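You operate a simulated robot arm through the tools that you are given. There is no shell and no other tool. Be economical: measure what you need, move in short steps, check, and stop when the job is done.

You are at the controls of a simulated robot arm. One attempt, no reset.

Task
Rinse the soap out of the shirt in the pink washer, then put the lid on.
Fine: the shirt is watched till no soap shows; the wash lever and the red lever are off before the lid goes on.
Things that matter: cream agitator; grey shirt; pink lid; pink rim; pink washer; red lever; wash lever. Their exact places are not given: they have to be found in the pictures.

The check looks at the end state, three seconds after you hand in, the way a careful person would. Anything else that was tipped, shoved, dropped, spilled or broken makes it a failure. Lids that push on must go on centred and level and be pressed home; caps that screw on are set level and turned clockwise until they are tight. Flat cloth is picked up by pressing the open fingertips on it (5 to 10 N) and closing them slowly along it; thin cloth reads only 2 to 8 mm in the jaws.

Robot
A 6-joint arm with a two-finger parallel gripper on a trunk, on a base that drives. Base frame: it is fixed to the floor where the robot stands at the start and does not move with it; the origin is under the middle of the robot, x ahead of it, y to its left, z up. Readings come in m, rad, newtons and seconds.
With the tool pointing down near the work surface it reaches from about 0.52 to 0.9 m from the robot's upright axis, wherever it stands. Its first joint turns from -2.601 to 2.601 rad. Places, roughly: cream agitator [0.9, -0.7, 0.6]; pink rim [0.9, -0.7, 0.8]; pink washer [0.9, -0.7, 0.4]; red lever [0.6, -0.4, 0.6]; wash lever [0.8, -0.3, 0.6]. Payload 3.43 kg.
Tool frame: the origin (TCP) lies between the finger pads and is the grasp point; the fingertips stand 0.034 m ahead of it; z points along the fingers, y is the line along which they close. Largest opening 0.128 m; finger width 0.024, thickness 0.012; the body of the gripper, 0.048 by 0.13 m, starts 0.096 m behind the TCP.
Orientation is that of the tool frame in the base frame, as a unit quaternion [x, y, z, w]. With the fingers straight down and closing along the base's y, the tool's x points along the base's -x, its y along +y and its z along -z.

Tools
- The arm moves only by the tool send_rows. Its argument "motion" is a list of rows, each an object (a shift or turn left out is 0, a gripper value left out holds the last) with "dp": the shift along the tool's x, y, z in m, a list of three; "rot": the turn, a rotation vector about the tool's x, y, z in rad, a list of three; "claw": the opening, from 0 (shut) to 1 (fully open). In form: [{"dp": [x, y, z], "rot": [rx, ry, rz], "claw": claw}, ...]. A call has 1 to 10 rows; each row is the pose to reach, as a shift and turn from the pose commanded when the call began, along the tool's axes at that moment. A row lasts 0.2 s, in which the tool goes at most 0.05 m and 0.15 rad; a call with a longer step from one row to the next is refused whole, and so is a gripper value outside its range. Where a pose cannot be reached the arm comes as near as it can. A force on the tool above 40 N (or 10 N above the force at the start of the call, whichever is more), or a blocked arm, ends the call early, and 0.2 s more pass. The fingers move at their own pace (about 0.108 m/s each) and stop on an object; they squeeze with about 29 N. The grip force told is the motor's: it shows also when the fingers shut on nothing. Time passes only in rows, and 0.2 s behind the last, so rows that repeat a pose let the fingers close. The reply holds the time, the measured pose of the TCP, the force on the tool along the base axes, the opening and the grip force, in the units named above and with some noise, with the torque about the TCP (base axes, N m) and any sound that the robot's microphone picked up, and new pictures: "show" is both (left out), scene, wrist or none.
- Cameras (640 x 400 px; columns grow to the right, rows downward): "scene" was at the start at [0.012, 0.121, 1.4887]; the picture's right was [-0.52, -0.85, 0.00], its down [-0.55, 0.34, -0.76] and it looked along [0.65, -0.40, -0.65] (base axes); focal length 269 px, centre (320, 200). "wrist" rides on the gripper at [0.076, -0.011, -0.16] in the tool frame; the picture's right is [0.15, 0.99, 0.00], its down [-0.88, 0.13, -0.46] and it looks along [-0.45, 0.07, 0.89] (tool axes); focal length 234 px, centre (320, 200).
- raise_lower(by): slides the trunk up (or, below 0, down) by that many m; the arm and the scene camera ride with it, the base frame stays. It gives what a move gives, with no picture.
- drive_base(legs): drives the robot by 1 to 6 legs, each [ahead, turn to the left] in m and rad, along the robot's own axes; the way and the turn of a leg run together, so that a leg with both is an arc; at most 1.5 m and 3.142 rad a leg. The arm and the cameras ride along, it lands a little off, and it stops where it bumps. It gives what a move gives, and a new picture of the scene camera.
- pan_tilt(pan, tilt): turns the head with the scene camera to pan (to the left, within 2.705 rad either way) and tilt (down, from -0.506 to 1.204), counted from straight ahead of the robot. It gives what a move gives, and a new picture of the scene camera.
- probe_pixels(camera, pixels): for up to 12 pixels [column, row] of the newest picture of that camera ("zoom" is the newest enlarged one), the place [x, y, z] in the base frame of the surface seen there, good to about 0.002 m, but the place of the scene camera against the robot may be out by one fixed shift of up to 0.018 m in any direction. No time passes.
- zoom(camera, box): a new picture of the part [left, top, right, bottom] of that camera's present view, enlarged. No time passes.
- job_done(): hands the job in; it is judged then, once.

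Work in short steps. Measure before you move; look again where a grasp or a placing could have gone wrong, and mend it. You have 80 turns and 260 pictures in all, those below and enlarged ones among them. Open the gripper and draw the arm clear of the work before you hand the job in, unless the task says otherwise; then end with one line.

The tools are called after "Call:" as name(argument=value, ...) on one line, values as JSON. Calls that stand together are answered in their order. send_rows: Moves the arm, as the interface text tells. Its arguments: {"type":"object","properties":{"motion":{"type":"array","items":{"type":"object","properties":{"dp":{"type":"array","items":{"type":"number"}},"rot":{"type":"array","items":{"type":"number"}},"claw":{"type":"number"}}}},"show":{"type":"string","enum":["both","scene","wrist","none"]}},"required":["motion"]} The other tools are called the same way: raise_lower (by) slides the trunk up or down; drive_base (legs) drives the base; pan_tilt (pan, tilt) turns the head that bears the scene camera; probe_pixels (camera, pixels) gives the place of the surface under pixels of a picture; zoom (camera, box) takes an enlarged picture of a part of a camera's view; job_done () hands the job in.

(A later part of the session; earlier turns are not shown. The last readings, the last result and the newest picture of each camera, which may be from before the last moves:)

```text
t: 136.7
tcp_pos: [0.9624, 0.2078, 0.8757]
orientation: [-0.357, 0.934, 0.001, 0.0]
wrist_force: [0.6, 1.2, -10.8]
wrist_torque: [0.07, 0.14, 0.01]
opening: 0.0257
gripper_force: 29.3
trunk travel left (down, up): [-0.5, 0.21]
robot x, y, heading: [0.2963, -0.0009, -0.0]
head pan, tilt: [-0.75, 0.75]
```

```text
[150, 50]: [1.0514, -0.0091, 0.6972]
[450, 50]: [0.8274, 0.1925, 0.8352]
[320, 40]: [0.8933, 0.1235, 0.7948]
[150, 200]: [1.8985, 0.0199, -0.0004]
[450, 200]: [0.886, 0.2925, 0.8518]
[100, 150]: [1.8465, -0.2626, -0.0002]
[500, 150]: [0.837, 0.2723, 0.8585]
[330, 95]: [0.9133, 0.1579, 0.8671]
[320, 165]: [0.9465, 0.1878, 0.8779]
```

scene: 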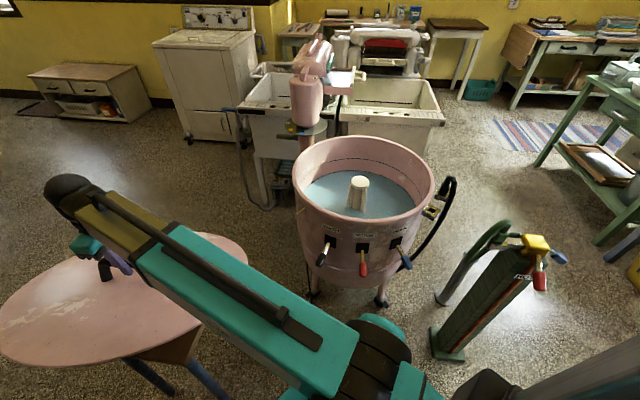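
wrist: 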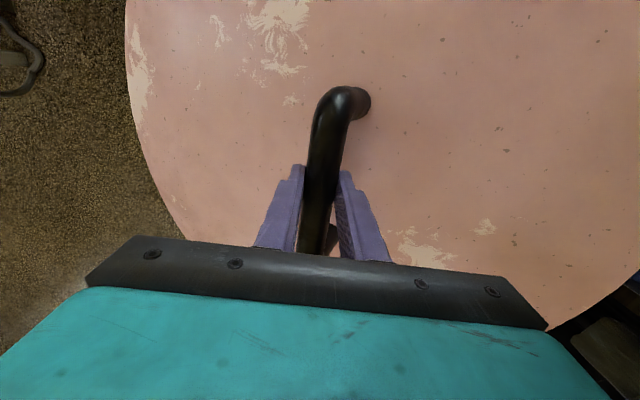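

Off the stool, hanging ~25° (10.8 N). I raise the trunk 0.2 m and re-measure the hang.

Call:
raise_lower(by=0.2)

Call:
send_rows(motion=[{}], show="wrist")

Call:
probe_pixels(camera="wrist", pixels=[[150, 50], [450, 50], [320, 40], [180, 200], [450, 200], [150, 100], [500, 150], [330, 95], [320, 165], [590, 60]])

```text
t: 138.8
tcp_pos: [0.9641, 0.2069, 1.076]
orientation: [-0.358, 0.934, 0.001, -0.001]
wrist_force: [-0.2, -0.4, -11.0]
wrist_torque: [0.04, 0.19, 0.03]
opening: 0.0259
gripper_force: 29.0
trunk travel left (down, up): [-0.7, 0.01]
robot x, y, heading: [0.2967, -0.0016, -0.001]
head pan, tilt: [-0.75, 0.75]
```

```text
t: 139.2
tcp_pos: [0.9631, 0.206, 1.0753]
orientation: [-0.357, 0.934, 0.001, 0.0]
wrist_force: [0.3, 0.4, -10.4]
wrist_torque: [0.02, 0.17, -0.01]
opening: 0.0258
gripper_force: 28.7
trunk travel left (down, up): [-0.7, 0.01]
robot x, y, heading: [0.295, -0.0022, 0.002]
head pan, tilt: [-0.75, 0.75]
```

wrist: 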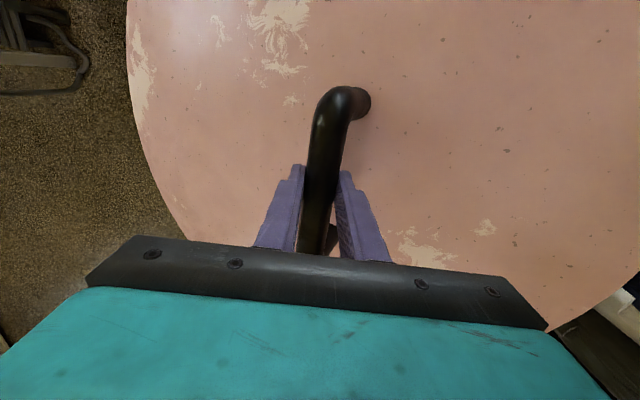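

```text
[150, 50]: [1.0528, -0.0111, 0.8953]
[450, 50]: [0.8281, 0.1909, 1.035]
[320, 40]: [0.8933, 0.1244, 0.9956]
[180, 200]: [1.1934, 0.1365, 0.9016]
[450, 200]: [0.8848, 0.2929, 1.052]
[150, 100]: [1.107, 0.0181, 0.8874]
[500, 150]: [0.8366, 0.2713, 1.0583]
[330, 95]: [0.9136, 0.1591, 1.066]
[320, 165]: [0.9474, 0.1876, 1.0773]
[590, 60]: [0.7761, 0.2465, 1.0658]
```

Stable at ~25°. I test whether grip friction carries the lid along: tilt the tool 0.2 rad about the bar axis and re-measure.

Call:
send_rows(motion=[{"rot": [0.05, 0, 0]}, {"rot": [0.1, 0, 0]}, {"rot": [0.15, 0, 0]}, {"rot": [0.2, 0, 0]}, {"rot": [0.2, 0, 0]}, {"rot": [0.2, 0, 0]}], show="wrist")

Call:
probe_pixels(camera="wrist", pixels=[[150, 50], [450, 50], [320, 40], [180, 200], [450, 200], [150, 100], [500, 150], [330, 95], [320, 165], [590, 60]])

```text
t: 140.6
tcp_pos: [0.9642, 0.2052, 1.0752]
orientation: [-0.356, 0.929, -0.092, 0.034]
wrist_force: [1.1, -0.4, -9.7]
wrist_torque: [0.05, 0.23, 0.02]
opening: 0.0256
gripper_force: 29.6
trunk travel left (down, up): [-0.7, 0.01]
robot x, y, heading: [0.2931, 0.0028, 0.002]
head pan, tilt: [-0.75, 0.75]
```

wrist: 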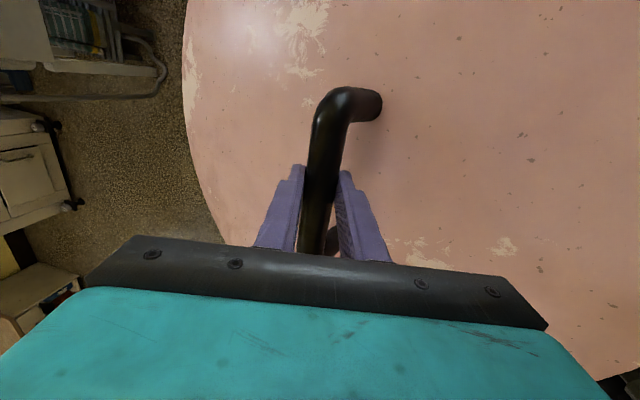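

```text
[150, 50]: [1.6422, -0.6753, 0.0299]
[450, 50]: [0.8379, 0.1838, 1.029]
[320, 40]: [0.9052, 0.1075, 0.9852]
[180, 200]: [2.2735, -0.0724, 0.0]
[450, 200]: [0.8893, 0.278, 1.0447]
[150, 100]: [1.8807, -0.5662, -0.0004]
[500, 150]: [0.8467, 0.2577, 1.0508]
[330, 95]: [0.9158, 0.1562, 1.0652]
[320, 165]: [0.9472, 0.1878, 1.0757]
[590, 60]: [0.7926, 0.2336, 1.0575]
```

The lid keeps ~25° regardless (free hinge), so I plan low-edge-first placement. I undo the tilt first.

Call:
send_rows(motion=[{"rot": [-0.07, 0, 0]}, {"rot": [-0.14, 0, 0]}, {"rot": [-0.2, 0, 0]}, {"rot": [-0.2, 0, 0]}], show="none")

```text
t: 141.6
tcp_pos: [0.9627, 0.2062, 1.0762]
orientation: [-0.358, 0.934, 0.002, 0.0]
wrist_force: [0.1, 1.0, -11.0]
wrist_torque: [-0.12, 0.04, -0.01]
opening: 0.0256
gripper_force: 28.6
trunk travel left (down, up): [-0.7, 0.01]
robot x, y, heading: [0.296, -0.0, 0.001]
head pan, tilt: [-0.75, 0.75]
```

I carry the lid toward the washer in three smooth legs, turning with it.

Call:
send_rows(motion=[{"dp": [0.0275, -0.0243, 0], "rot": [0, 0, 0.0442]}, {"dp": [0.0549, -0.0486, 0], "rot": [0, 0, 0.0884]}, {"dp": [0.0824, -0.0729, 0], "rot": [0, 0, 0.1326]}, {"dp": [0.1099, -0.0972, 0], "rot": [0, 0, 0.1769]}, {"dp": [0.1373, -0.1214, 0], "rot": [0, 0, 0.2211]}, {"dp": [0.1648, -0.1457, 0], "rot": [0, 0, 0.2653]}, {"dp": [0.1922, -0.17, 0], "rot": [0, 0, 0.3095]}, {"dp": [0.2197, -0.1943, 0], "rot": [0, 0, 0.3537]}], show="scene")

Call:
send_rows(motion=[{"dp": [0.0173, -0.0323, 0], "rot": [0, 0, 0.0442]}, {"dp": [0.0346, -0.0646, 0], "rot": [0, 0, 0.0884]}, {"dp": [0.0519, -0.0968, 0], "rot": [0, 0, 0.1326]}, {"dp": [0.0692, -0.1291, 0], "rot": [0, 0, 0.1769]}, {"dp": [0.0864, -0.1614, 0], "rot": [0, 0, 0.2211]}, {"dp": [0.1037, -0.1937, 0], "rot": [0, 0, 0.2653]}, {"dp": [0.121, -0.2259, 0], "rot": [0, 0, 0.3095]}, {"dp": [0.1383, -0.2582, 0], "rot": [0, 0, 0.3537]}], show="both")

```text
t: 143.4
tcp_pos: [0.9292, -0.0847, 1.0762]
orientation: [-0.189, 0.982, 0.002, -0.001]
wrist_force: [-0.7, -0.4, -10.4]
wrist_torque: [-0.08, 0.06, -0.03]
opening: 0.0258
gripper_force: 29.8
trunk travel left (down, up): [-0.7, 0.01]
robot x, y, heading: [0.2957, 0.0015, 0.005]
head pan, tilt: [-0.75, 0.75]
```

scene: 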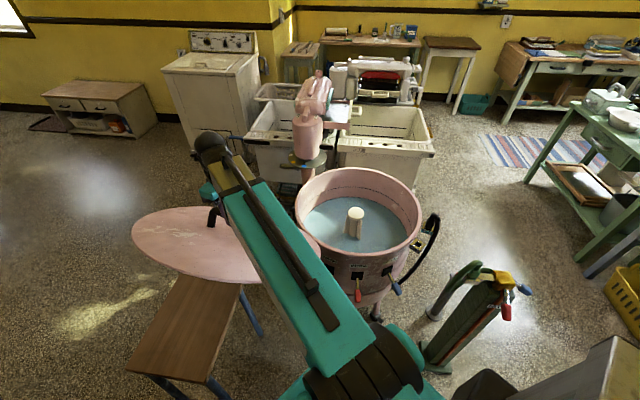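

```text
t: 145.2
tcp_pos: [0.8964, -0.3769, 1.0726]
orientation: [-0.011, 1.0, 0.002, 0.0]
wrist_force: [0.2, -0.4, -11.0]
wrist_torque: [0.02, 0.09, -0.04]
opening: 0.0258
gripper_force: 29.0
trunk travel left (down, up): [-0.7, 0.01]
robot x, y, heading: [0.2945, -0.0001, 0.001]
head pan, tilt: [-0.75, 0.75]
```

scene: 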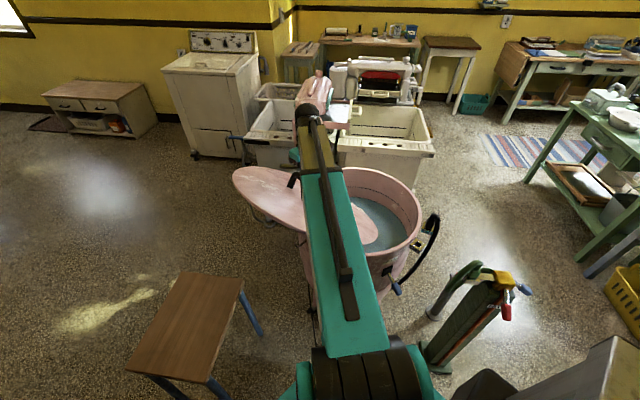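
wrist: 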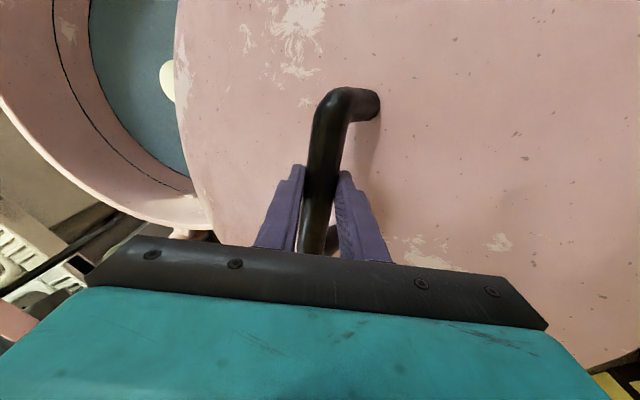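

Clear so far; last leg to above the washer.

Call:
send_rows(motion=[{"dp": [0.0051, -0.0363, -0.001], "rot": [0, 0, 0.0442]}, {"dp": [0.0102, -0.0725, -0.002], "rot": [0, 0, 0.0884]}, {"dp": [0.0153, -0.1088, -0.003], "rot": [0, 0, 0.1326]}, {"dp": [0.0204, -0.145, -0.003], "rot": [0, 0, 0.1769]}, {"dp": [0.0254, -0.1813, -0.003], "rot": [0, 0, 0.2211]}, {"dp": [0.0305, -0.2176, -0.003], "rot": [0, 0, 0.2653]}, {"dp": [0.0356, -0.2538, -0.003], "rot": [0, 0, 0.3095]}, {"dp": [0.0407, -0.2901, -0.003], "rot": [0, 0, 0.3537]}, {"dp": [0.0407, -0.2901, -0.003], "rot": [0, 0, 0.3537]}], show="both")

Call:
probe_pixels(camera="wrist", pixels=[[450, 50], [320, 40], [450, 200], [500, 150], [330, 95], [320, 165], [590, 60], [200, 100], [220, 200], [260, 60]])

```text
t: 147.2
tcp_pos: [0.8627, -0.668, 1.0768]
orientation: [0.165, 0.986, 0.001, -0.001]
wrist_force: [0.8, 1.0, -10.6]
wrist_torque: [0.0, 0.06, -0.01]
opening: 0.0254
gripper_force: 28.5
trunk travel left (down, up): [-0.7, 0.01]
robot x, y, heading: [0.2942, -0.0026, 0.005]
head pan, tilt: [-0.75, 0.75]
```

scene: 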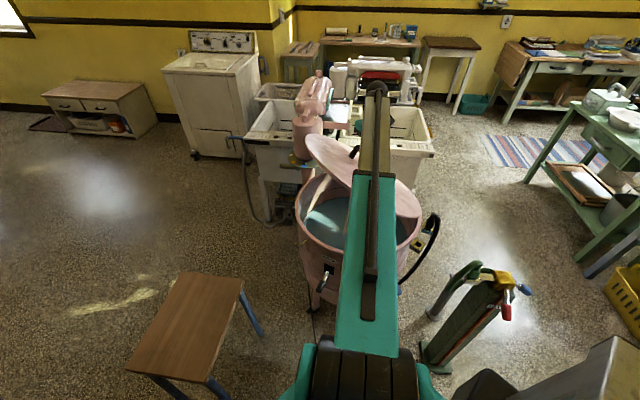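
wrist: 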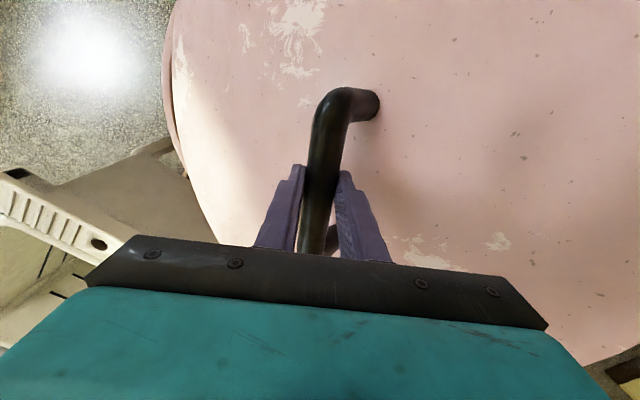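

```text
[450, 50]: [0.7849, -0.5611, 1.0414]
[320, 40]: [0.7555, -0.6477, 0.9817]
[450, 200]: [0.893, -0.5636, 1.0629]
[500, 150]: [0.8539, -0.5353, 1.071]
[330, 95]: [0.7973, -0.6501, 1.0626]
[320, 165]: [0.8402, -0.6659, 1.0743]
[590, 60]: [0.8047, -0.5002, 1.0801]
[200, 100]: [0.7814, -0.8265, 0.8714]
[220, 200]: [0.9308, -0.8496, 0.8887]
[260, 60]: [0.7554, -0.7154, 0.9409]
```

Positioned: tool x at 161°. I probe the lid's low edge to verify the geometry before lowering.

Call:
zoom(camera="wrist", box=[130, 0, 330, 250])

Call:
probe_pixels(camera="wrist", pixels=[[178, 20], [174, 50], [174, 80], [177, 110], [183, 140], [191, 170], [200, 200], [213, 230]])

```text
1.60 times, centred on (230, 125) of wrist
```

zoom: 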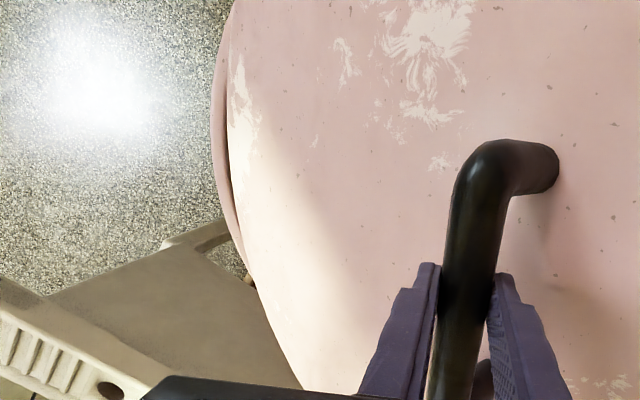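

```text
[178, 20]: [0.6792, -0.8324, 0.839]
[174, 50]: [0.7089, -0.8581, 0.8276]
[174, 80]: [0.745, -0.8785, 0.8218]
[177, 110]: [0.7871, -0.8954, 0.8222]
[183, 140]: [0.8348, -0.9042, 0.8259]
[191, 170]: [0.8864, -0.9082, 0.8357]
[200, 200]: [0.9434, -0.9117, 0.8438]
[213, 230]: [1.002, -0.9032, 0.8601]
```

Low edge currently at r≈0.26, z≈0.82 (tilt 32°). I shift 3.4 cm toward the low side so that edge lies above the rim crest, and check.

Call:
send_rows(motion=[{"dp": [0.002, -0.017, 0]}, {"dp": [0.004, -0.034, 0]}, {"dp": [0.004, -0.034, 0]}], show="both")

Call:
zoom(camera="wrist", box=[130, 0, 330, 250])

Call:
probe_pixels(camera="wrist", pixels=[[174, 50], [174, 80], [177, 110], [183, 140], [191, 170], [163, 60], [165, 100], [168, 130], [172, 150], [320, 165]])

```text
t: 148.0
tcp_pos: [0.847, -0.6999, 1.0768]
orientation: [0.165, 0.986, 0.001, -0.001]
wrist_force: [0.1, 0.0, -10.6]
wrist_torque: [0.04, 0.07, -0.04]
opening: 0.0257
gripper_force: 29.4
trunk travel left (down, up): [-0.7, 0.01]
robot x, y, heading: [0.2926, -0.0002, -0.001]
head pan, tilt: [-0.75, 0.75]
```

scene: 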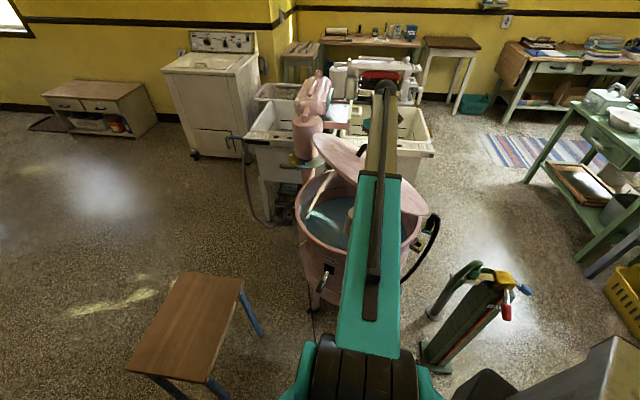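
wrist: 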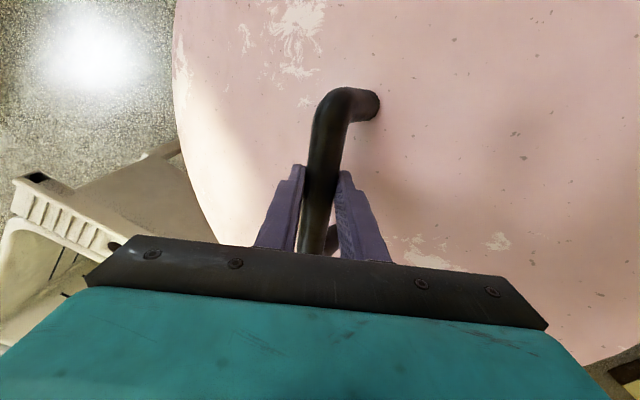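

```text
1.60 times, centred on (230, 125) of wrist
```

zoom: 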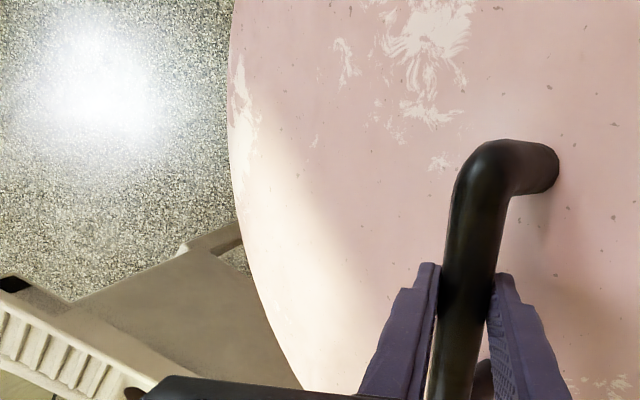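

```text
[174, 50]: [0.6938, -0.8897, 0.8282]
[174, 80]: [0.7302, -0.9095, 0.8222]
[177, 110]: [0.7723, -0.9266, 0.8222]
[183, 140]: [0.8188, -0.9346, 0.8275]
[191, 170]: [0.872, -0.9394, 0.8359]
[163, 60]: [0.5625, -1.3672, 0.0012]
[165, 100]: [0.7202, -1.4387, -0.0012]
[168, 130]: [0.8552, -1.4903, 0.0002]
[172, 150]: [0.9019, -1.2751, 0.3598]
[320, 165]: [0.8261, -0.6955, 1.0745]
```

The low edge sits at r≈0.292 over the crest. I lower and follow the arc so the lid swings toward level, halfway first.

Call:
send_rows(motion=[{"dp": [0, 0, 0.012]}, {"dp": [0, 0, 0.0235]}, {"dp": [0, 0.0075, 0.032]}, {"dp": [0, 0.0147, 0.04]}, {"dp": [0, 0.022, 0.048]}, {"dp": [0, 0.0293, 0.0564]}, {"dp": [0, 0.0293, 0.0564]}], show="both")

Call:
probe_pixels(camera="wrist", pixels=[[174, 50], [174, 80], [177, 110], [183, 140], [191, 170], [160, 80], [150, 100], [450, 50], [320, 40], [320, 165]])

Call:
zoom(camera="scene", box=[270, 120, 450, 270])

```text
t: 149.6
tcp_pos: [0.8576, -0.668, 1.0215]
orientation: [0.164, 0.987, 0.001, -0.002]
wrist_force: [4.0, 9.0, -2.9]
wrist_torque: [0.22, -0.09, 0.07]
opening: 0.0257
gripper_force: 28.9
trunk travel left (down, up): [-0.7, 0.01]
robot x, y, heading: [0.2944, -0.0032, 0.002]
head pan, tilt: [-0.75, 0.75]
```

scene: 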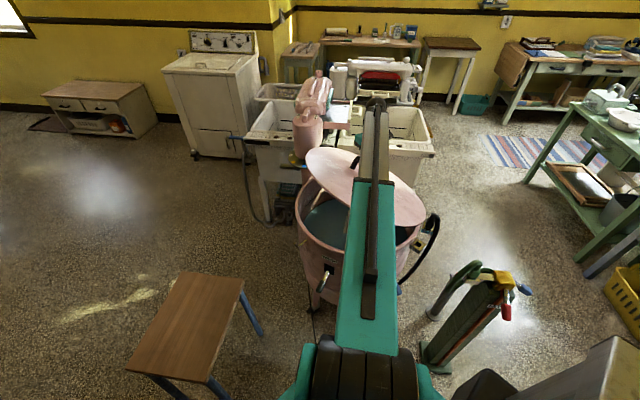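
wrist: 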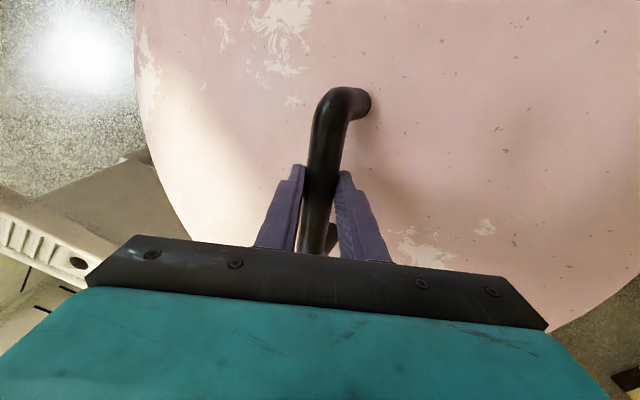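

```text
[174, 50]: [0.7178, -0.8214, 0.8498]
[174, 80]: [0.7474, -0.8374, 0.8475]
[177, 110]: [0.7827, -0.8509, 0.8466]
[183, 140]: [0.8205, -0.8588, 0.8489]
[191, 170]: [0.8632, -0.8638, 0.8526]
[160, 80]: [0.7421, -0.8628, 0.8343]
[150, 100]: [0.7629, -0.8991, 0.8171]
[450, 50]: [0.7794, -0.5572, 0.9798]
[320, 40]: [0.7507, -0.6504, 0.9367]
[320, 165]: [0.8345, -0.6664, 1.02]
```

```text
2.67 times, centred on (360, 195) of scene
```

zoom: 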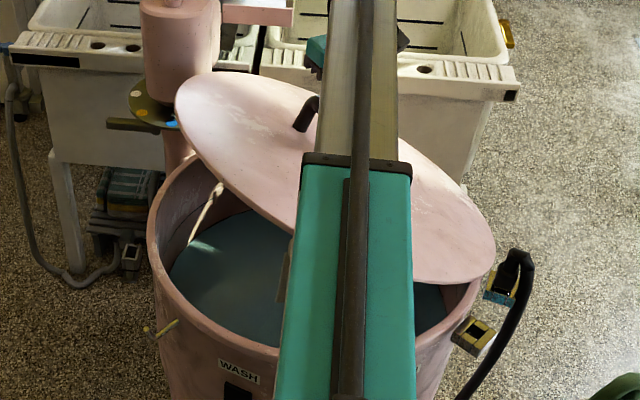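

Contact as planned (tilt 26°, low edge top z≈0.80). Side force suggests moving slightly more back; I continue along the arc.

Call:
send_rows(motion=[{"dp": [0, 0.01, 0.008]}, {"dp": [0, 0.0185, 0.02]}, {"dp": [0, 0.0276, 0.0343]}, {"dp": [0, 0.0345, 0.046]}, {"dp": [0, 0.0405, 0.0585]}, {"dp": [0, 0.0468, 0.0712]}, {"dp": [0, 0.0468, 0.0712]}], show="both")

Call:
probe_pixels(camera="wrist", pixels=[[100, 100], [120, 150], [60, 60], [450, 50], [320, 40], [320, 165], [80, 100], [60, 100], [50, 80], [40, 60], [560, 60], [560, 200]])

Call:
zoom(camera="scene", box=[270, 120, 450, 270])

```text
t: 151.2
tcp_pos: [0.8721, -0.6237, 0.9504]
orientation: [0.163, 0.987, 0.001, -0.001]
wrist_force: [1.7, 9.8, -4.9]
wrist_torque: [0.11, -0.12, -0.36]
opening: 0.0255
gripper_force: 29.3
trunk travel left (down, up): [-0.7, 0.01]
robot x, y, heading: [0.2935, -0.0014, 0.003]
head pan, tilt: [-0.75, 0.75]
```

scene: 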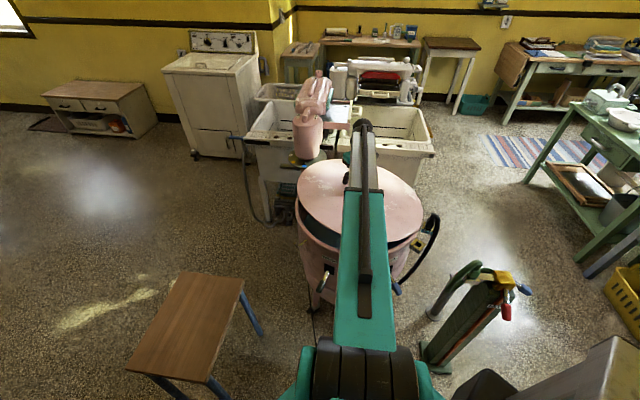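
wrist: 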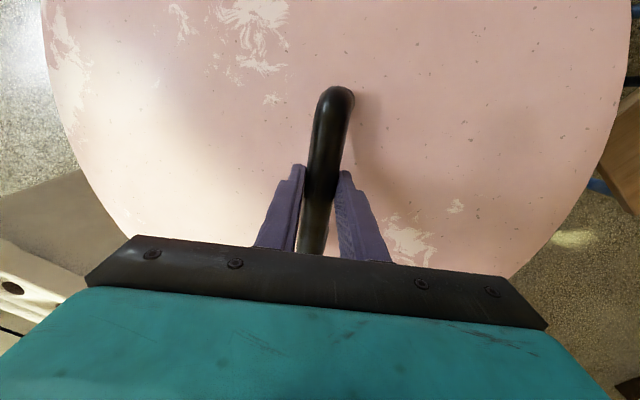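

```text
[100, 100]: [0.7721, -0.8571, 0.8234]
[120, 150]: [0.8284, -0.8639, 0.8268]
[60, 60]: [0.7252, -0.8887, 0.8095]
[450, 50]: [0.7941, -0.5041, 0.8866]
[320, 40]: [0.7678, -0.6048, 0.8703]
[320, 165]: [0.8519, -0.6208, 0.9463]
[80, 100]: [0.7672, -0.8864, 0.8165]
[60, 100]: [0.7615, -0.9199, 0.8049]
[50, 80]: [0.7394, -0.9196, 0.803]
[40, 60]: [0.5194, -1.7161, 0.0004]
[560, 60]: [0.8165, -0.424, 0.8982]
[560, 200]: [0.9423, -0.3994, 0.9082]
```

```text
2.67 times, centred on (360, 195) of scene
```

zoom: 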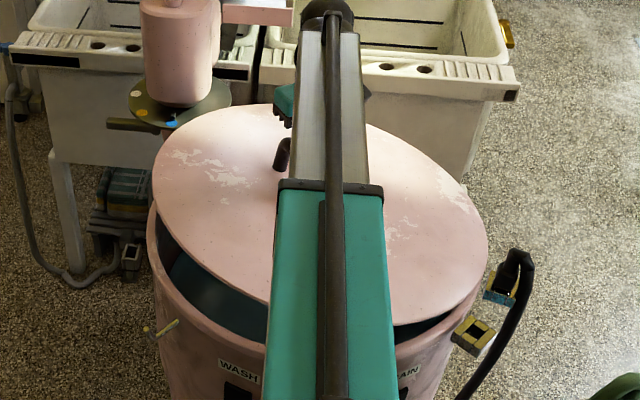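

Tilt is now 10°; low edge seems ~0.7 cm too far out. I lower to ~4° with extra shift back, then measure the lid circle.

Call:
send_rows(motion=[{"dp": [0, 0.006, 0.006]}, {"dp": [0, 0.01, 0.014]}, {"dp": [0, 0.014, 0.024]}, {"dp": [0, 0.017, 0.033]}, {"dp": [0, 0.019, 0.0405]}, {"dp": [0, 0.019, 0.0405]}], show="both")

Call:
zoom(camera="wrist", box=[0, 0, 640, 400])

Call:
zoom(camera="scene", box=[270, 120, 450, 270])

```text
t: 152.6
tcp_pos: [0.8794, -0.6079, 0.9075]
orientation: [0.164, 0.986, 0.001, -0.001]
wrist_force: [-0.3, 1.1, -8.9]
wrist_torque: [0.01, -0.01, -0.19]
opening: 0.026
gripper_force: 28.9
trunk travel left (down, up): [-0.7, 0.01]
robot x, y, heading: [0.2942, 0.0018, -0.001]
head pan, tilt: [-0.75, 0.75]
```

scene: 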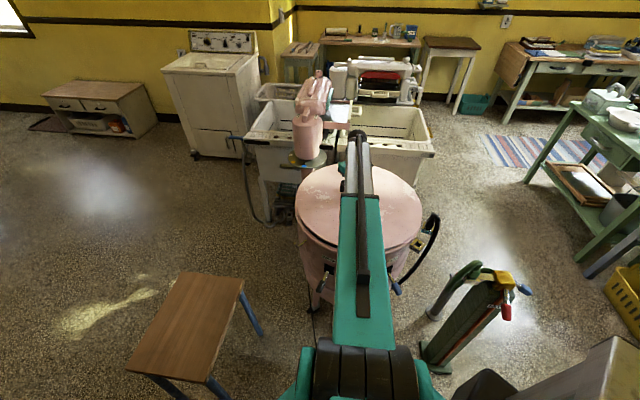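
wrist: 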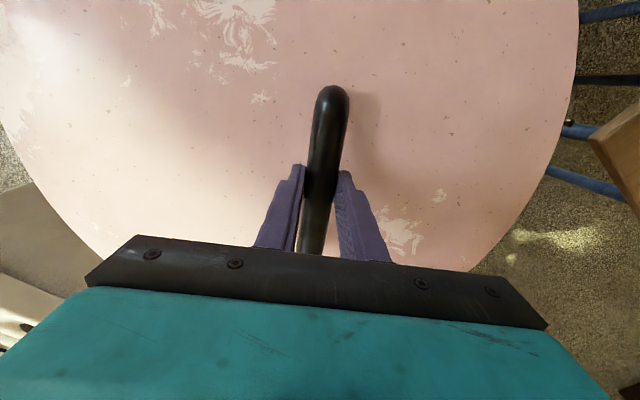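

```text
1.00 times, centred on (320, 200) of wrist (not enlarged: the box is as wide or as high as the picture)
```

zoom: 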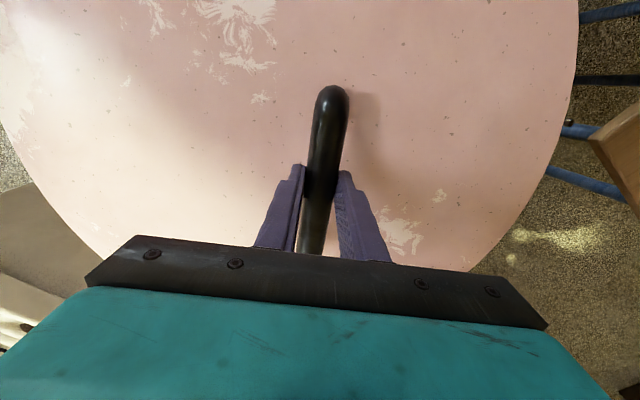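

```text
2.67 times, centred on (360, 195) of scene
5 turns are left
```

zoom: 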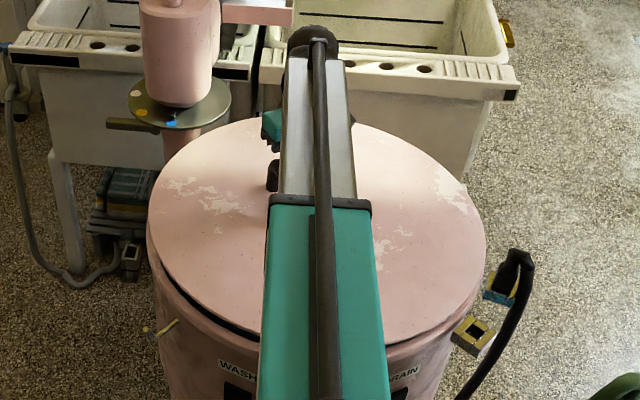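

Nearly level, gap only on the near side. I lower the rest gently with a small centring shift, and look at both views.

Call:
send_rows(motion=[{"dp": [0, 0.003, 0.005]}, {"dp": [0, 0.005, 0.01]}, {"dp": [0, 0.007, 0.015]}, {"dp": [0, 0.008, 0.02]}, {"dp": [0, 0.008, 0.024]}, {"dp": [0, 0.008, 0.024]}], show="both")

Call:
probe_pixels(camera="wrist", pixels=[[60, 60], [60, 150], [120, 200], [450, 50], [320, 40], [320, 165], [530, 60], [530, 100], [510, 150], [490, 190], [200, 30], [150, 100]])

Call:
zoom(camera="scene", box=[270, 120, 450, 270])

```text
t: 154.0
tcp_pos: [0.8807, -0.5996, 0.8889]
orientation: [0.164, 0.986, 0.0, 0.001]
wrist_force: [2.1, -7.7, 23.5]
wrist_torque: [-0.13, 0.08, -0.36]
opening: 0.0257
gripper_force: 28.9
trunk travel left (down, up): [-0.7, 0.01]
robot x, y, heading: [0.2979, -0.0003, 0.002]
head pan, tilt: [-0.75, 0.75]
```

scene: 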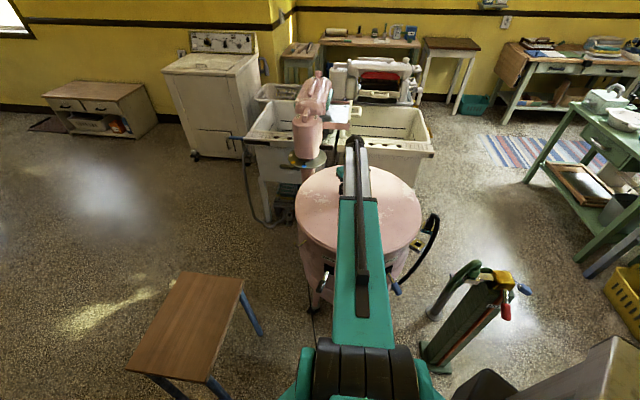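
wrist: 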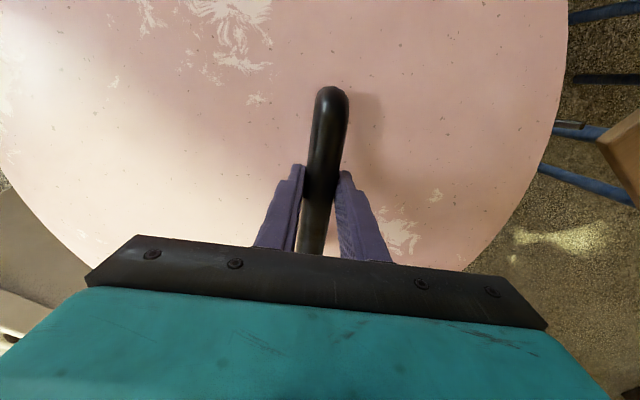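

```text
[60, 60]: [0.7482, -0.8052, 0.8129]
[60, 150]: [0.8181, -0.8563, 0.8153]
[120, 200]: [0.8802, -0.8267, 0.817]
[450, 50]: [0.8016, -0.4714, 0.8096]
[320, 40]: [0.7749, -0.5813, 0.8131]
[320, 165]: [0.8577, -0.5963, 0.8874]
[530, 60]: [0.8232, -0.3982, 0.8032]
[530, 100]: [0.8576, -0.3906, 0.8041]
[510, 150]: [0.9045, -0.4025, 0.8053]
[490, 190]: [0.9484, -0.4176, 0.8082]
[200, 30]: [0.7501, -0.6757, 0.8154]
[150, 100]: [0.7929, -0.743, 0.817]
```

```text
2.67 times, centred on (360, 195) of scene
4 turns are left
```

zoom: 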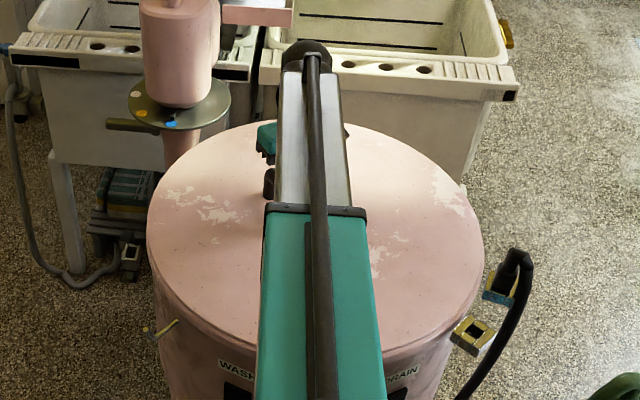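

The lid is on, near side seated, far side ~1 cm high; side force −7.7 N says I'm ~4 mm too far back. I shift 4 mm, press, then release and rise to look.

Call:
send_rows(motion=[{"dp": [0, -0.002, -0.002]}, {"dp": [0, -0.004, -0.002]}, {"dp": [0, -0.004, 0.002]}, {"dp": [0, -0.004, 0.005]}, {"dp": [0, -0.004, 0.007]}], show="none")

Call:
send_rows(motion=[{"claw": 0.3}, {"claw": 0.6}, {"claw": 0.6}, {"dp": [0, 0, -0.03]}, {"dp": [0, 0, -0.06]}, {"dp": [0, 0, -0.1]}, {"dp": [0, 0, -0.14]}, {"dp": [0, 0, -0.18], "claw": 1.0}, {"dp": [0, 0, -0.18]}], show="both")

Call:
probe_pixels(camera="wrist", pixels=[[100, 60], [100, 120], [150, 200], [500, 50], [500, 120], [480, 180], [320, 30], [200, 50], [400, 40], [420, 230], [220, 160], [430, 160]])

Call:
zoom(camera="scene", box=[270, 120, 450, 270])

```text
t: 155.2
tcp_pos: [0.8786, -0.6008, 0.8823]
orientation: [0.163, 0.987, 0.001, 0.0]
wrist_force: [5.0, 13.4, 23.5]
wrist_torque: [0.22, 0.13, -0.18]
opening: 0.0259
gripper_force: 28.9
trunk travel left (down, up): [-0.7, 0.01]
robot x, y, heading: [0.2954, 0.0016, -0.001]
head pan, tilt: [-0.75, 0.75]
```

```text
t: 157.2
tcp_pos: [0.8797, -0.6052, 1.0603]
orientation: [0.165, 0.986, 0.001, 0.0]
wrist_force: [-0.2, -0.8, 0.5]
wrist_torque: [0.0, 0.0, 0.02]
opening: 0.1282
gripper_force: 0.0
trunk travel left (down, up): [-0.7, 0.01]
robot x, y, heading: [0.2957, 0.0009, 0.004]
head pan, tilt: [-0.75, 0.75]
```

scene: 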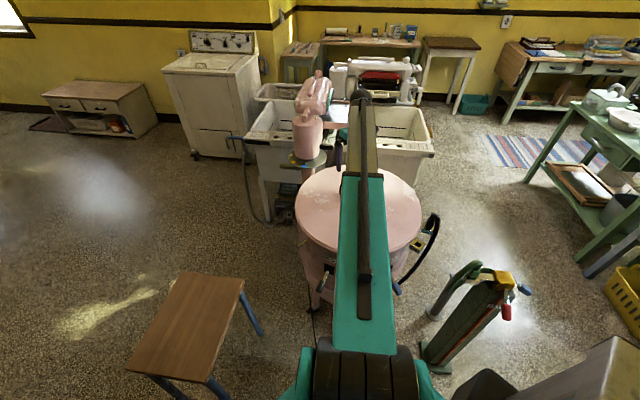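
wrist: 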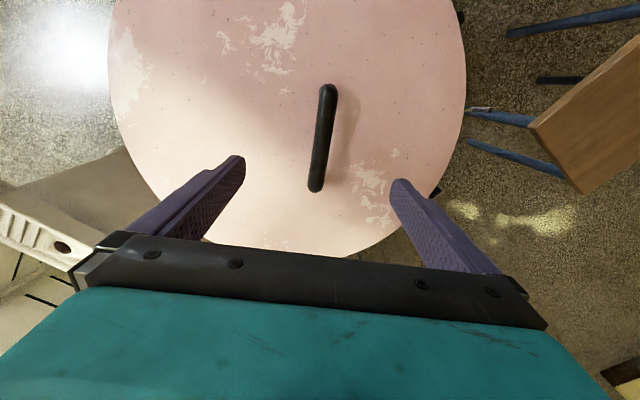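

```text
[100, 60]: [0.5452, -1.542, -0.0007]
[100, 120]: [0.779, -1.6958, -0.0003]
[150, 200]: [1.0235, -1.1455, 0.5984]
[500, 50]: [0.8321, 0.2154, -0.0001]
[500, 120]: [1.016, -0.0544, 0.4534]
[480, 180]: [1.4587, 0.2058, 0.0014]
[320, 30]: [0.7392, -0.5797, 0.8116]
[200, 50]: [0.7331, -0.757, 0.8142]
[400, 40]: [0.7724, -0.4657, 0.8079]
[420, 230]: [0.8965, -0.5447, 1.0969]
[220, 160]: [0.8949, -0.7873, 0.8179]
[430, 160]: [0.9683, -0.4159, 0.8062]
```

```text
2.67 times, centred on (360, 195) of scene
3 turns are left
```

zoom: 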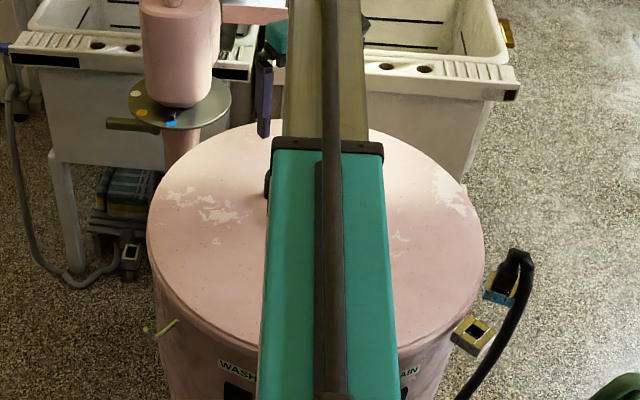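

Lid is on; the far side stands ~5 mm higher than the near side. I press it home with the open fingertips on the far half, then rise and re-measure.

Call:
send_rows(motion=[{"dp": [0, -0.037, 0], "claw": 0.8}, {"dp": [0, -0.074, 0]}, {"dp": [0, -0.11, 0.02]}, {"dp": [0, -0.11, 0.065]}, {"dp": [0, -0.11, 0.11]}, {"dp": [0, -0.11, 0.15]}], show="none")

Call:
send_rows(motion=[{"dp": [0, 0, 0.015]}, {"dp": [0, 0, 0.03]}, {"dp": [0, 0, 0.045]}, {"dp": [0, 0, 0.055]}, {"dp": [0, 0, 0.062]}, {"dp": [0, 0, 0.068]}, {"dp": [0, 0, 0.073]}, {"dp": [0, 0, 0.078]}, {"dp": [0, 0, 0.083]}], show="wrist")

Call:
send_rows(motion=[{"dp": [0, 0, -0.04]}, {"dp": [0, 0, -0.08]}, {"dp": [0, 0, -0.12]}, {"dp": [0, 0, -0.16]}, {"dp": [0, 0, -0.205]}, {"dp": [0, 0.037, -0.22]}, {"dp": [0, 0.074, -0.22]}, {"dp": [0, 0.11, -0.22]}, {"dp": [0, 0.11, -0.22]}], show="both")

Call:
probe_pixels(camera="wrist", pixels=[[320, 30], [200, 50], [400, 40], [220, 160], [430, 160], [160, 80], [150, 120], [440, 60], [450, 110], [260, 100], [380, 130], [170, 150]])

Call:
zoom(camera="scene", box=[270, 120, 450, 270])

```text
t: 158.6
tcp_pos: [0.8433, -0.7089, 0.9064]
orientation: [0.164, 0.986, 0.001, -0.001]
wrist_force: [-0.4, 0.0, 0.4]
wrist_torque: [0.01, -0.01, -0.01]
opening: 0.1023
gripper_force: 0.0
trunk travel left (down, up): [-0.7, 0.01]
robot x, y, heading: [0.2977, 0.0006, -0.0]
head pan, tilt: [-0.75, 0.75]
```

```text
t: 160.3
tcp_pos: [0.842, -0.7092, 0.8446]
orientation: [0.164, 0.986, -0.004, 0.002]
wrist_force: [-5.2, 5.7, 18.5]
wrist_torque: [-0.77, 0.26, -0.36]
opening: 0.0999
gripper_force: 0.1
trunk travel left (down, up): [-0.7, 0.01]
robot x, y, heading: [0.2958, -0.0009, 0.001]
head pan, tilt: [-0.75, 0.75]
stopped in row 8: the force on the tool passed its limit at 44 N (the readings are from after the stop); the commanded pose is now the measured one
```

wrist: 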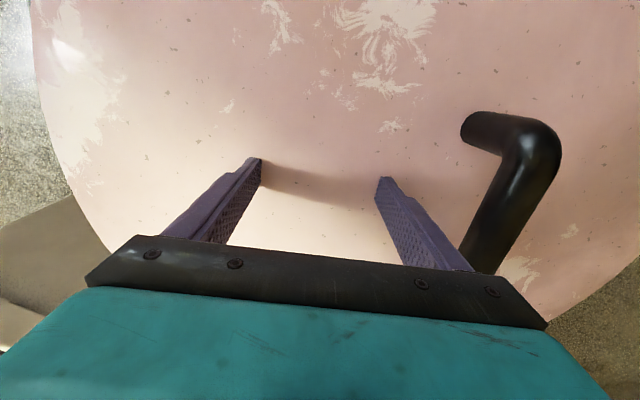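

```text
t: 162.3
tcp_pos: [0.8767, -0.6036, 1.0608]
orientation: [0.164, 0.986, -0.002, 0.002]
wrist_force: [0.8, -0.2, -0.4]
wrist_torque: [-0.02, 0.01, 0.02]
opening: 0.1022
gripper_force: 0.0
trunk travel left (down, up): [-0.7, 0.01]
robot x, y, heading: [0.297, -0.0023, 0.003]
head pan, tilt: [-0.75, 0.75]
```

scene: 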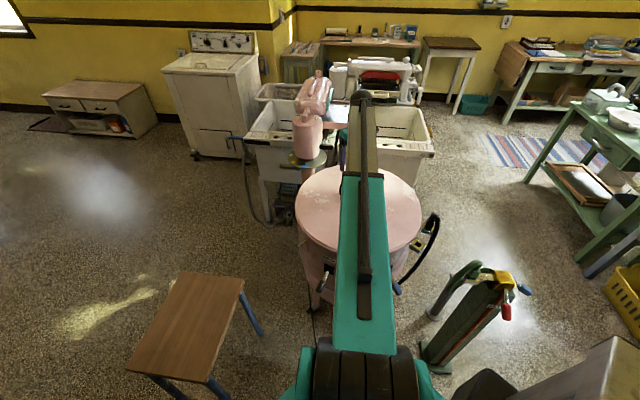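
wrist: 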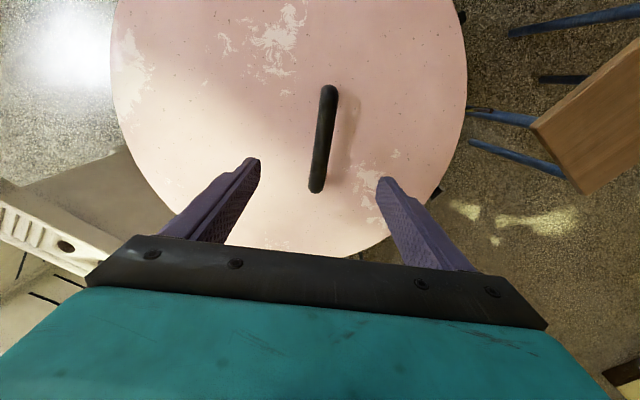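

```text
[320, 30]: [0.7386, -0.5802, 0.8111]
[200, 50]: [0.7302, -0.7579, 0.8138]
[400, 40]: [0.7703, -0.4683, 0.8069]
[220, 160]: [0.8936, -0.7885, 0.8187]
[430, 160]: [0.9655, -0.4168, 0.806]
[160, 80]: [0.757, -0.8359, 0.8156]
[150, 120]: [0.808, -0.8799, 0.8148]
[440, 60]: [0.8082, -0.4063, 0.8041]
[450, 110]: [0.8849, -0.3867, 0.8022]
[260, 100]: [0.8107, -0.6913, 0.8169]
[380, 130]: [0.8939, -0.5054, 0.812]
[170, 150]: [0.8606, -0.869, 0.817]
```

```text
2.67 times, centred on (360, 195) of scene
2 turns are left
```

zoom: 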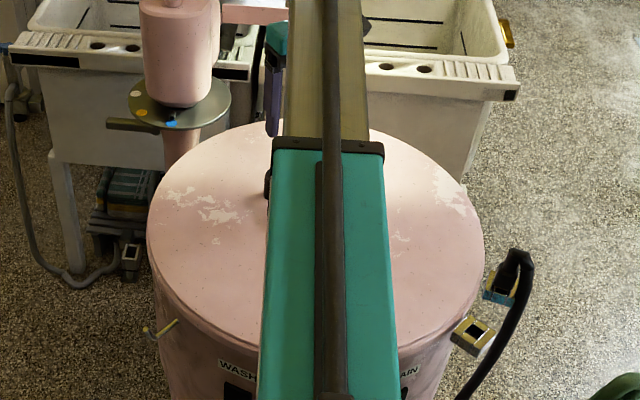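

The far side still reads ~8 mm high. With few turns left, I press the far edge with closed, tilted fingers (to gain reach), press the middle once more level, then retract with the gripper open.

Call:
send_rows(motion=[{"dp": [-0.007, -0.044, 0], "rot": [0.14, 0, 0], "claw": 0}, {"dp": [-0.015, -0.088, 0.015], "rot": [0.28, 0, 0]}, {"dp": [-0.022, -0.132, 0.035], "rot": [0.42, 0, 0]}, {"dp": [-0.03, -0.177, 0.05], "rot": [0.56, 0, 0]}, {"dp": [-0.0372, -0.2223, 0.065], "rot": [0.7, 0, 0]}, {"dp": [-0.0372, -0.2223, 0.105], "rot": [0.7, 0, 0]}, {"dp": [-0.0372, -0.2223, 0.14], "rot": [0.7, 0, 0]}, {"dp": [-0.0372, -0.2223, 0.161], "rot": [0.7, 0, 0]}, {"dp": [-0.0372, -0.2223, 0.161], "rot": [0.7, 0, 0]}], show="none")

Call:
send_rows(motion=[{"dp": [0, 0.0129, 0.0153]}, {"dp": [0, 0.0225, 0.0268]}, {"dp": [0, 0.0309, 0.0367]}, {"dp": [0, 0.0354, 0.0421]}, {"dp": [0, 0.0399, 0.0474]}, {"dp": [0, 0.0438, 0.052]}, {"dp": [0, 0.0477, 0.0566]}, {"dp": [0, 0.0515, 0.0612]}, {"dp": [0, 0.0554, 0.0658]}], show="wrist")

Call:
send_rows(motion=[{"dp": [0, 0.0026, 0.0031]}, {"dp": [0, 0.0052, 0.0061]}, {"dp": [0, 0.0077, 0.0092]}, {"dp": [0, 0.0103, 0.0122]}], show="none")

Call:
send_rows(motion=[{"dp": [0, -0.0258, -0.0306]}, {"dp": [0, -0.0515, -0.0612]}, {"dp": [0, -0.0773, -0.0918]}, {"dp": [0, -0.103, -0.1224]}, {"dp": [0, -0.122, -0.145]}, {"dp": [0, -0.122, -0.145]}], show="none")

Call:
send_rows(motion=[{"dp": [0.006, 0.018, -0.015], "rot": [-0.14, 0, 0]}, {"dp": [0.012, 0.036, -0.03], "rot": [-0.28, 0, 0]}, {"dp": [0.018, 0.054, -0.045], "rot": [-0.42, 0, 0]}, {"dp": [0.024, 0.072, -0.06], "rot": [-0.56, 0, 0]}, {"dp": [0.03, 0.0895, -0.0753], "rot": [-0.7, 0, 0], "claw": 0.8}, {"dp": [0.03, 0.0895, -0.0753], "rot": [-0.7, 0, 0]}], show="none")

Call:
send_rows(motion=[{"dp": [0, 0, 0.045]}, {"dp": [0, 0, 0.09]}, {"dp": [0, 0, 0.13]}, {"dp": [0, 0, 0.15]}, {"dp": [0, 0, 0.162]}, {"dp": [0, 0, 0.172]}, {"dp": [0, 0, 0.182]}, {"dp": [0, 0, 0.19]}, {"dp": [0, 0, 0.197]}, {"dp": [0, 0, 0.203]}], show="none")

Call:
send_rows(motion=[{"dp": [0, 0, -0.04]}, {"dp": [0, 0, -0.08]}, {"dp": [0, 0, -0.12]}, {"dp": [0, 0, -0.16]}, {"dp": [0, 0, -0.2]}, {"dp": [0, 0.04, -0.22]}, {"dp": [0.0, 0.08, -0.23]}, {"dp": [0.02, 0.12, -0.23]}, {"dp": [0.04, 0.16, -0.23]}, {"dp": [0.06, 0.2, -0.23]}], show="both")

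Call:
zoom(camera="scene", box=[270, 120, 450, 270])

```text
t: 164.3
tcp_pos: [0.8438, -0.828, 0.8983]
orientation: [0.155, 0.926, -0.341, -0.055]
wrist_force: [-0.5, -0.3, 0.7]
wrist_torque: [-0.02, 0.01, 0.02]
opening: 0.0001
gripper_force: 29.5
trunk travel left (down, up): [-0.7, 0.01]
robot x, y, heading: [0.2925, 0.0039, -0.001]
head pan, tilt: [-0.75, 0.75]
```

```text
t: 165.8
tcp_pos: [0.8421, -0.8282, 0.8448]
orientation: [0.152, 0.924, -0.347, -0.054]
wrist_force: [-4.5, 15.8, 20.7]
wrist_torque: [0.16, 0.12, -0.01]
opening: 0.0
gripper_force: 29.0
trunk travel left (down, up): [-0.7, 0.01]
robot x, y, heading: [0.2945, 0.0004, -0.001]
head pan, tilt: [-0.75, 0.75]
stopped in row 7: the force on the tool passed its limit at 46 N (the readings are from after the stop); the commanded pose is now the measured one
```

wrist: 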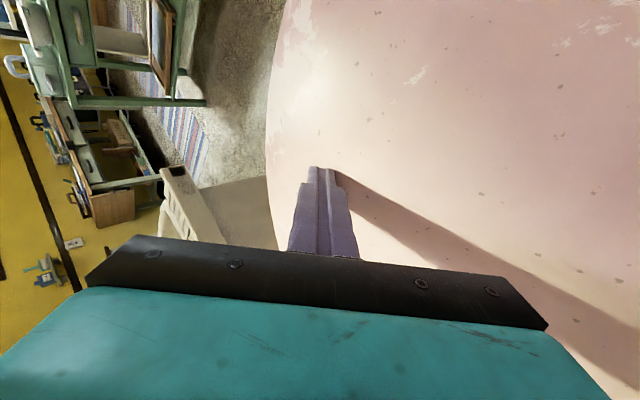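

```text
t: 166.2
tcp_pos: [0.8414, -0.8294, 0.8437]
orientation: [0.154, 0.923, -0.348, -0.054]
wrist_force: [-7.0, 17.0, 19.7]
wrist_torque: [0.16, 0.11, -0.02]
opening: 0.0002
gripper_force: 28.8
trunk travel left (down, up): [-0.7, 0.01]
robot x, y, heading: [0.299, 0.0022, 0.002]
head pan, tilt: [-0.75, 0.75]
stopped in row 2: the force on the tool passed its limit at 42 N (the readings are from after the stop); the commanded pose is now the measured one
```

```text
t: 167.6
tcp_pos: [0.8419, -0.8281, 1.0282]
orientation: [0.153, 0.924, -0.346, -0.054]
wrist_force: [0.4, 0.0, 0.4]
wrist_torque: [0.02, 0.02, -0.03]
opening: 0.0001
gripper_force: 28.3
trunk travel left (down, up): [-0.7, 0.01]
robot x, y, heading: [0.2931, 0.0008, 0.004]
head pan, tilt: [-0.75, 0.75]
```

```text
t: 169.0
tcp_pos: [0.852, -0.7091, 1.0253]
orientation: [0.161, 0.987, -0.009, 0.004]
wrist_force: [0.1, -0.1, 0.2]
wrist_torque: [-0.01, 0.01, 0.03]
opening: 0.1024
gripper_force: 0.1
trunk travel left (down, up): [-0.7, 0.01]
robot x, y, heading: [0.2977, -0.002, 0.006]
head pan, tilt: [-0.75, 0.75]
```

```text
t: 170.9
tcp_pos: [0.8523, -0.7122, 0.845]
orientation: [0.162, 0.987, -0.011, 0.006]
wrist_force: [-7.2, 5.3, 20.6]
wrist_torque: [1.12, -0.33, 0.45]
opening: 0.104
gripper_force: 1.3
trunk travel left (down, up): [-0.7, 0.01]
robot x, y, heading: [0.2975, 0.0002, -0.001]
head pan, tilt: [-0.75, 0.75]
stopped in row 9: the force on the tool passed its limit at 47 N (the readings are from after the stop); the commanded pose is now the measured one
```

```text
t: 173.1
tcp_pos: [0.8589, -0.4969, 1.0656]
orientation: [0.162, 0.987, -0.011, 0.006]
wrist_force: [-0.9, -0.5, -0.1]
wrist_torque: [-0.01, 0.01, 0.01]
opening: 0.1024
gripper_force: 0.1
trunk travel left (down, up): [-0.7, 0.01]
robot x, y, heading: [0.2945, 0.0016, 0.002]
head pan, tilt: [-0.75, 0.75]
```

scene: 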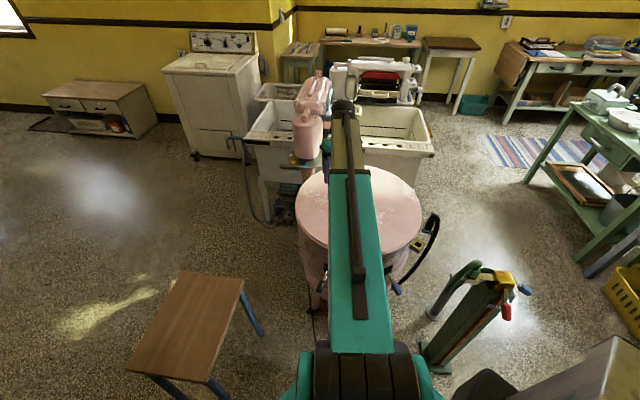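
wrist: 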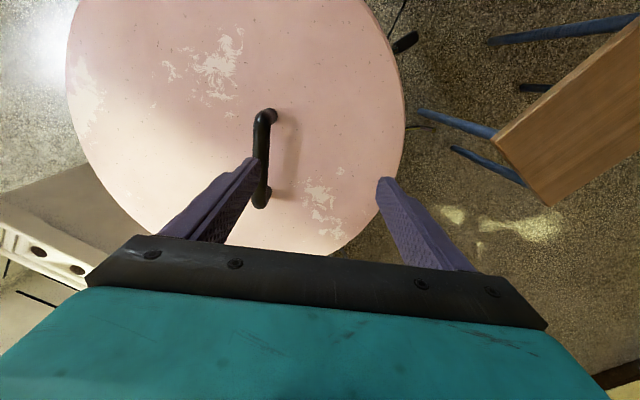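

```text
2.67 times, centred on (360, 195) of scene
1 turns are left
```

zoom: 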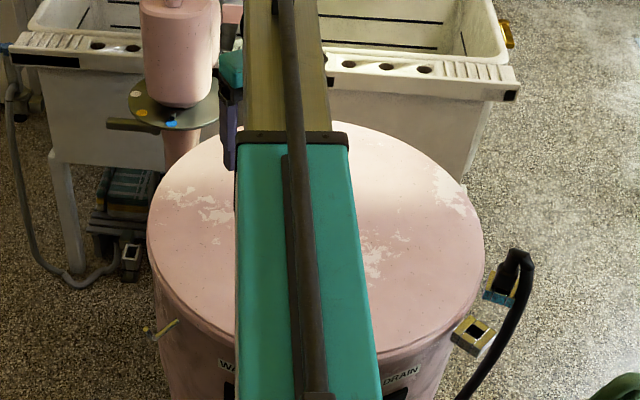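

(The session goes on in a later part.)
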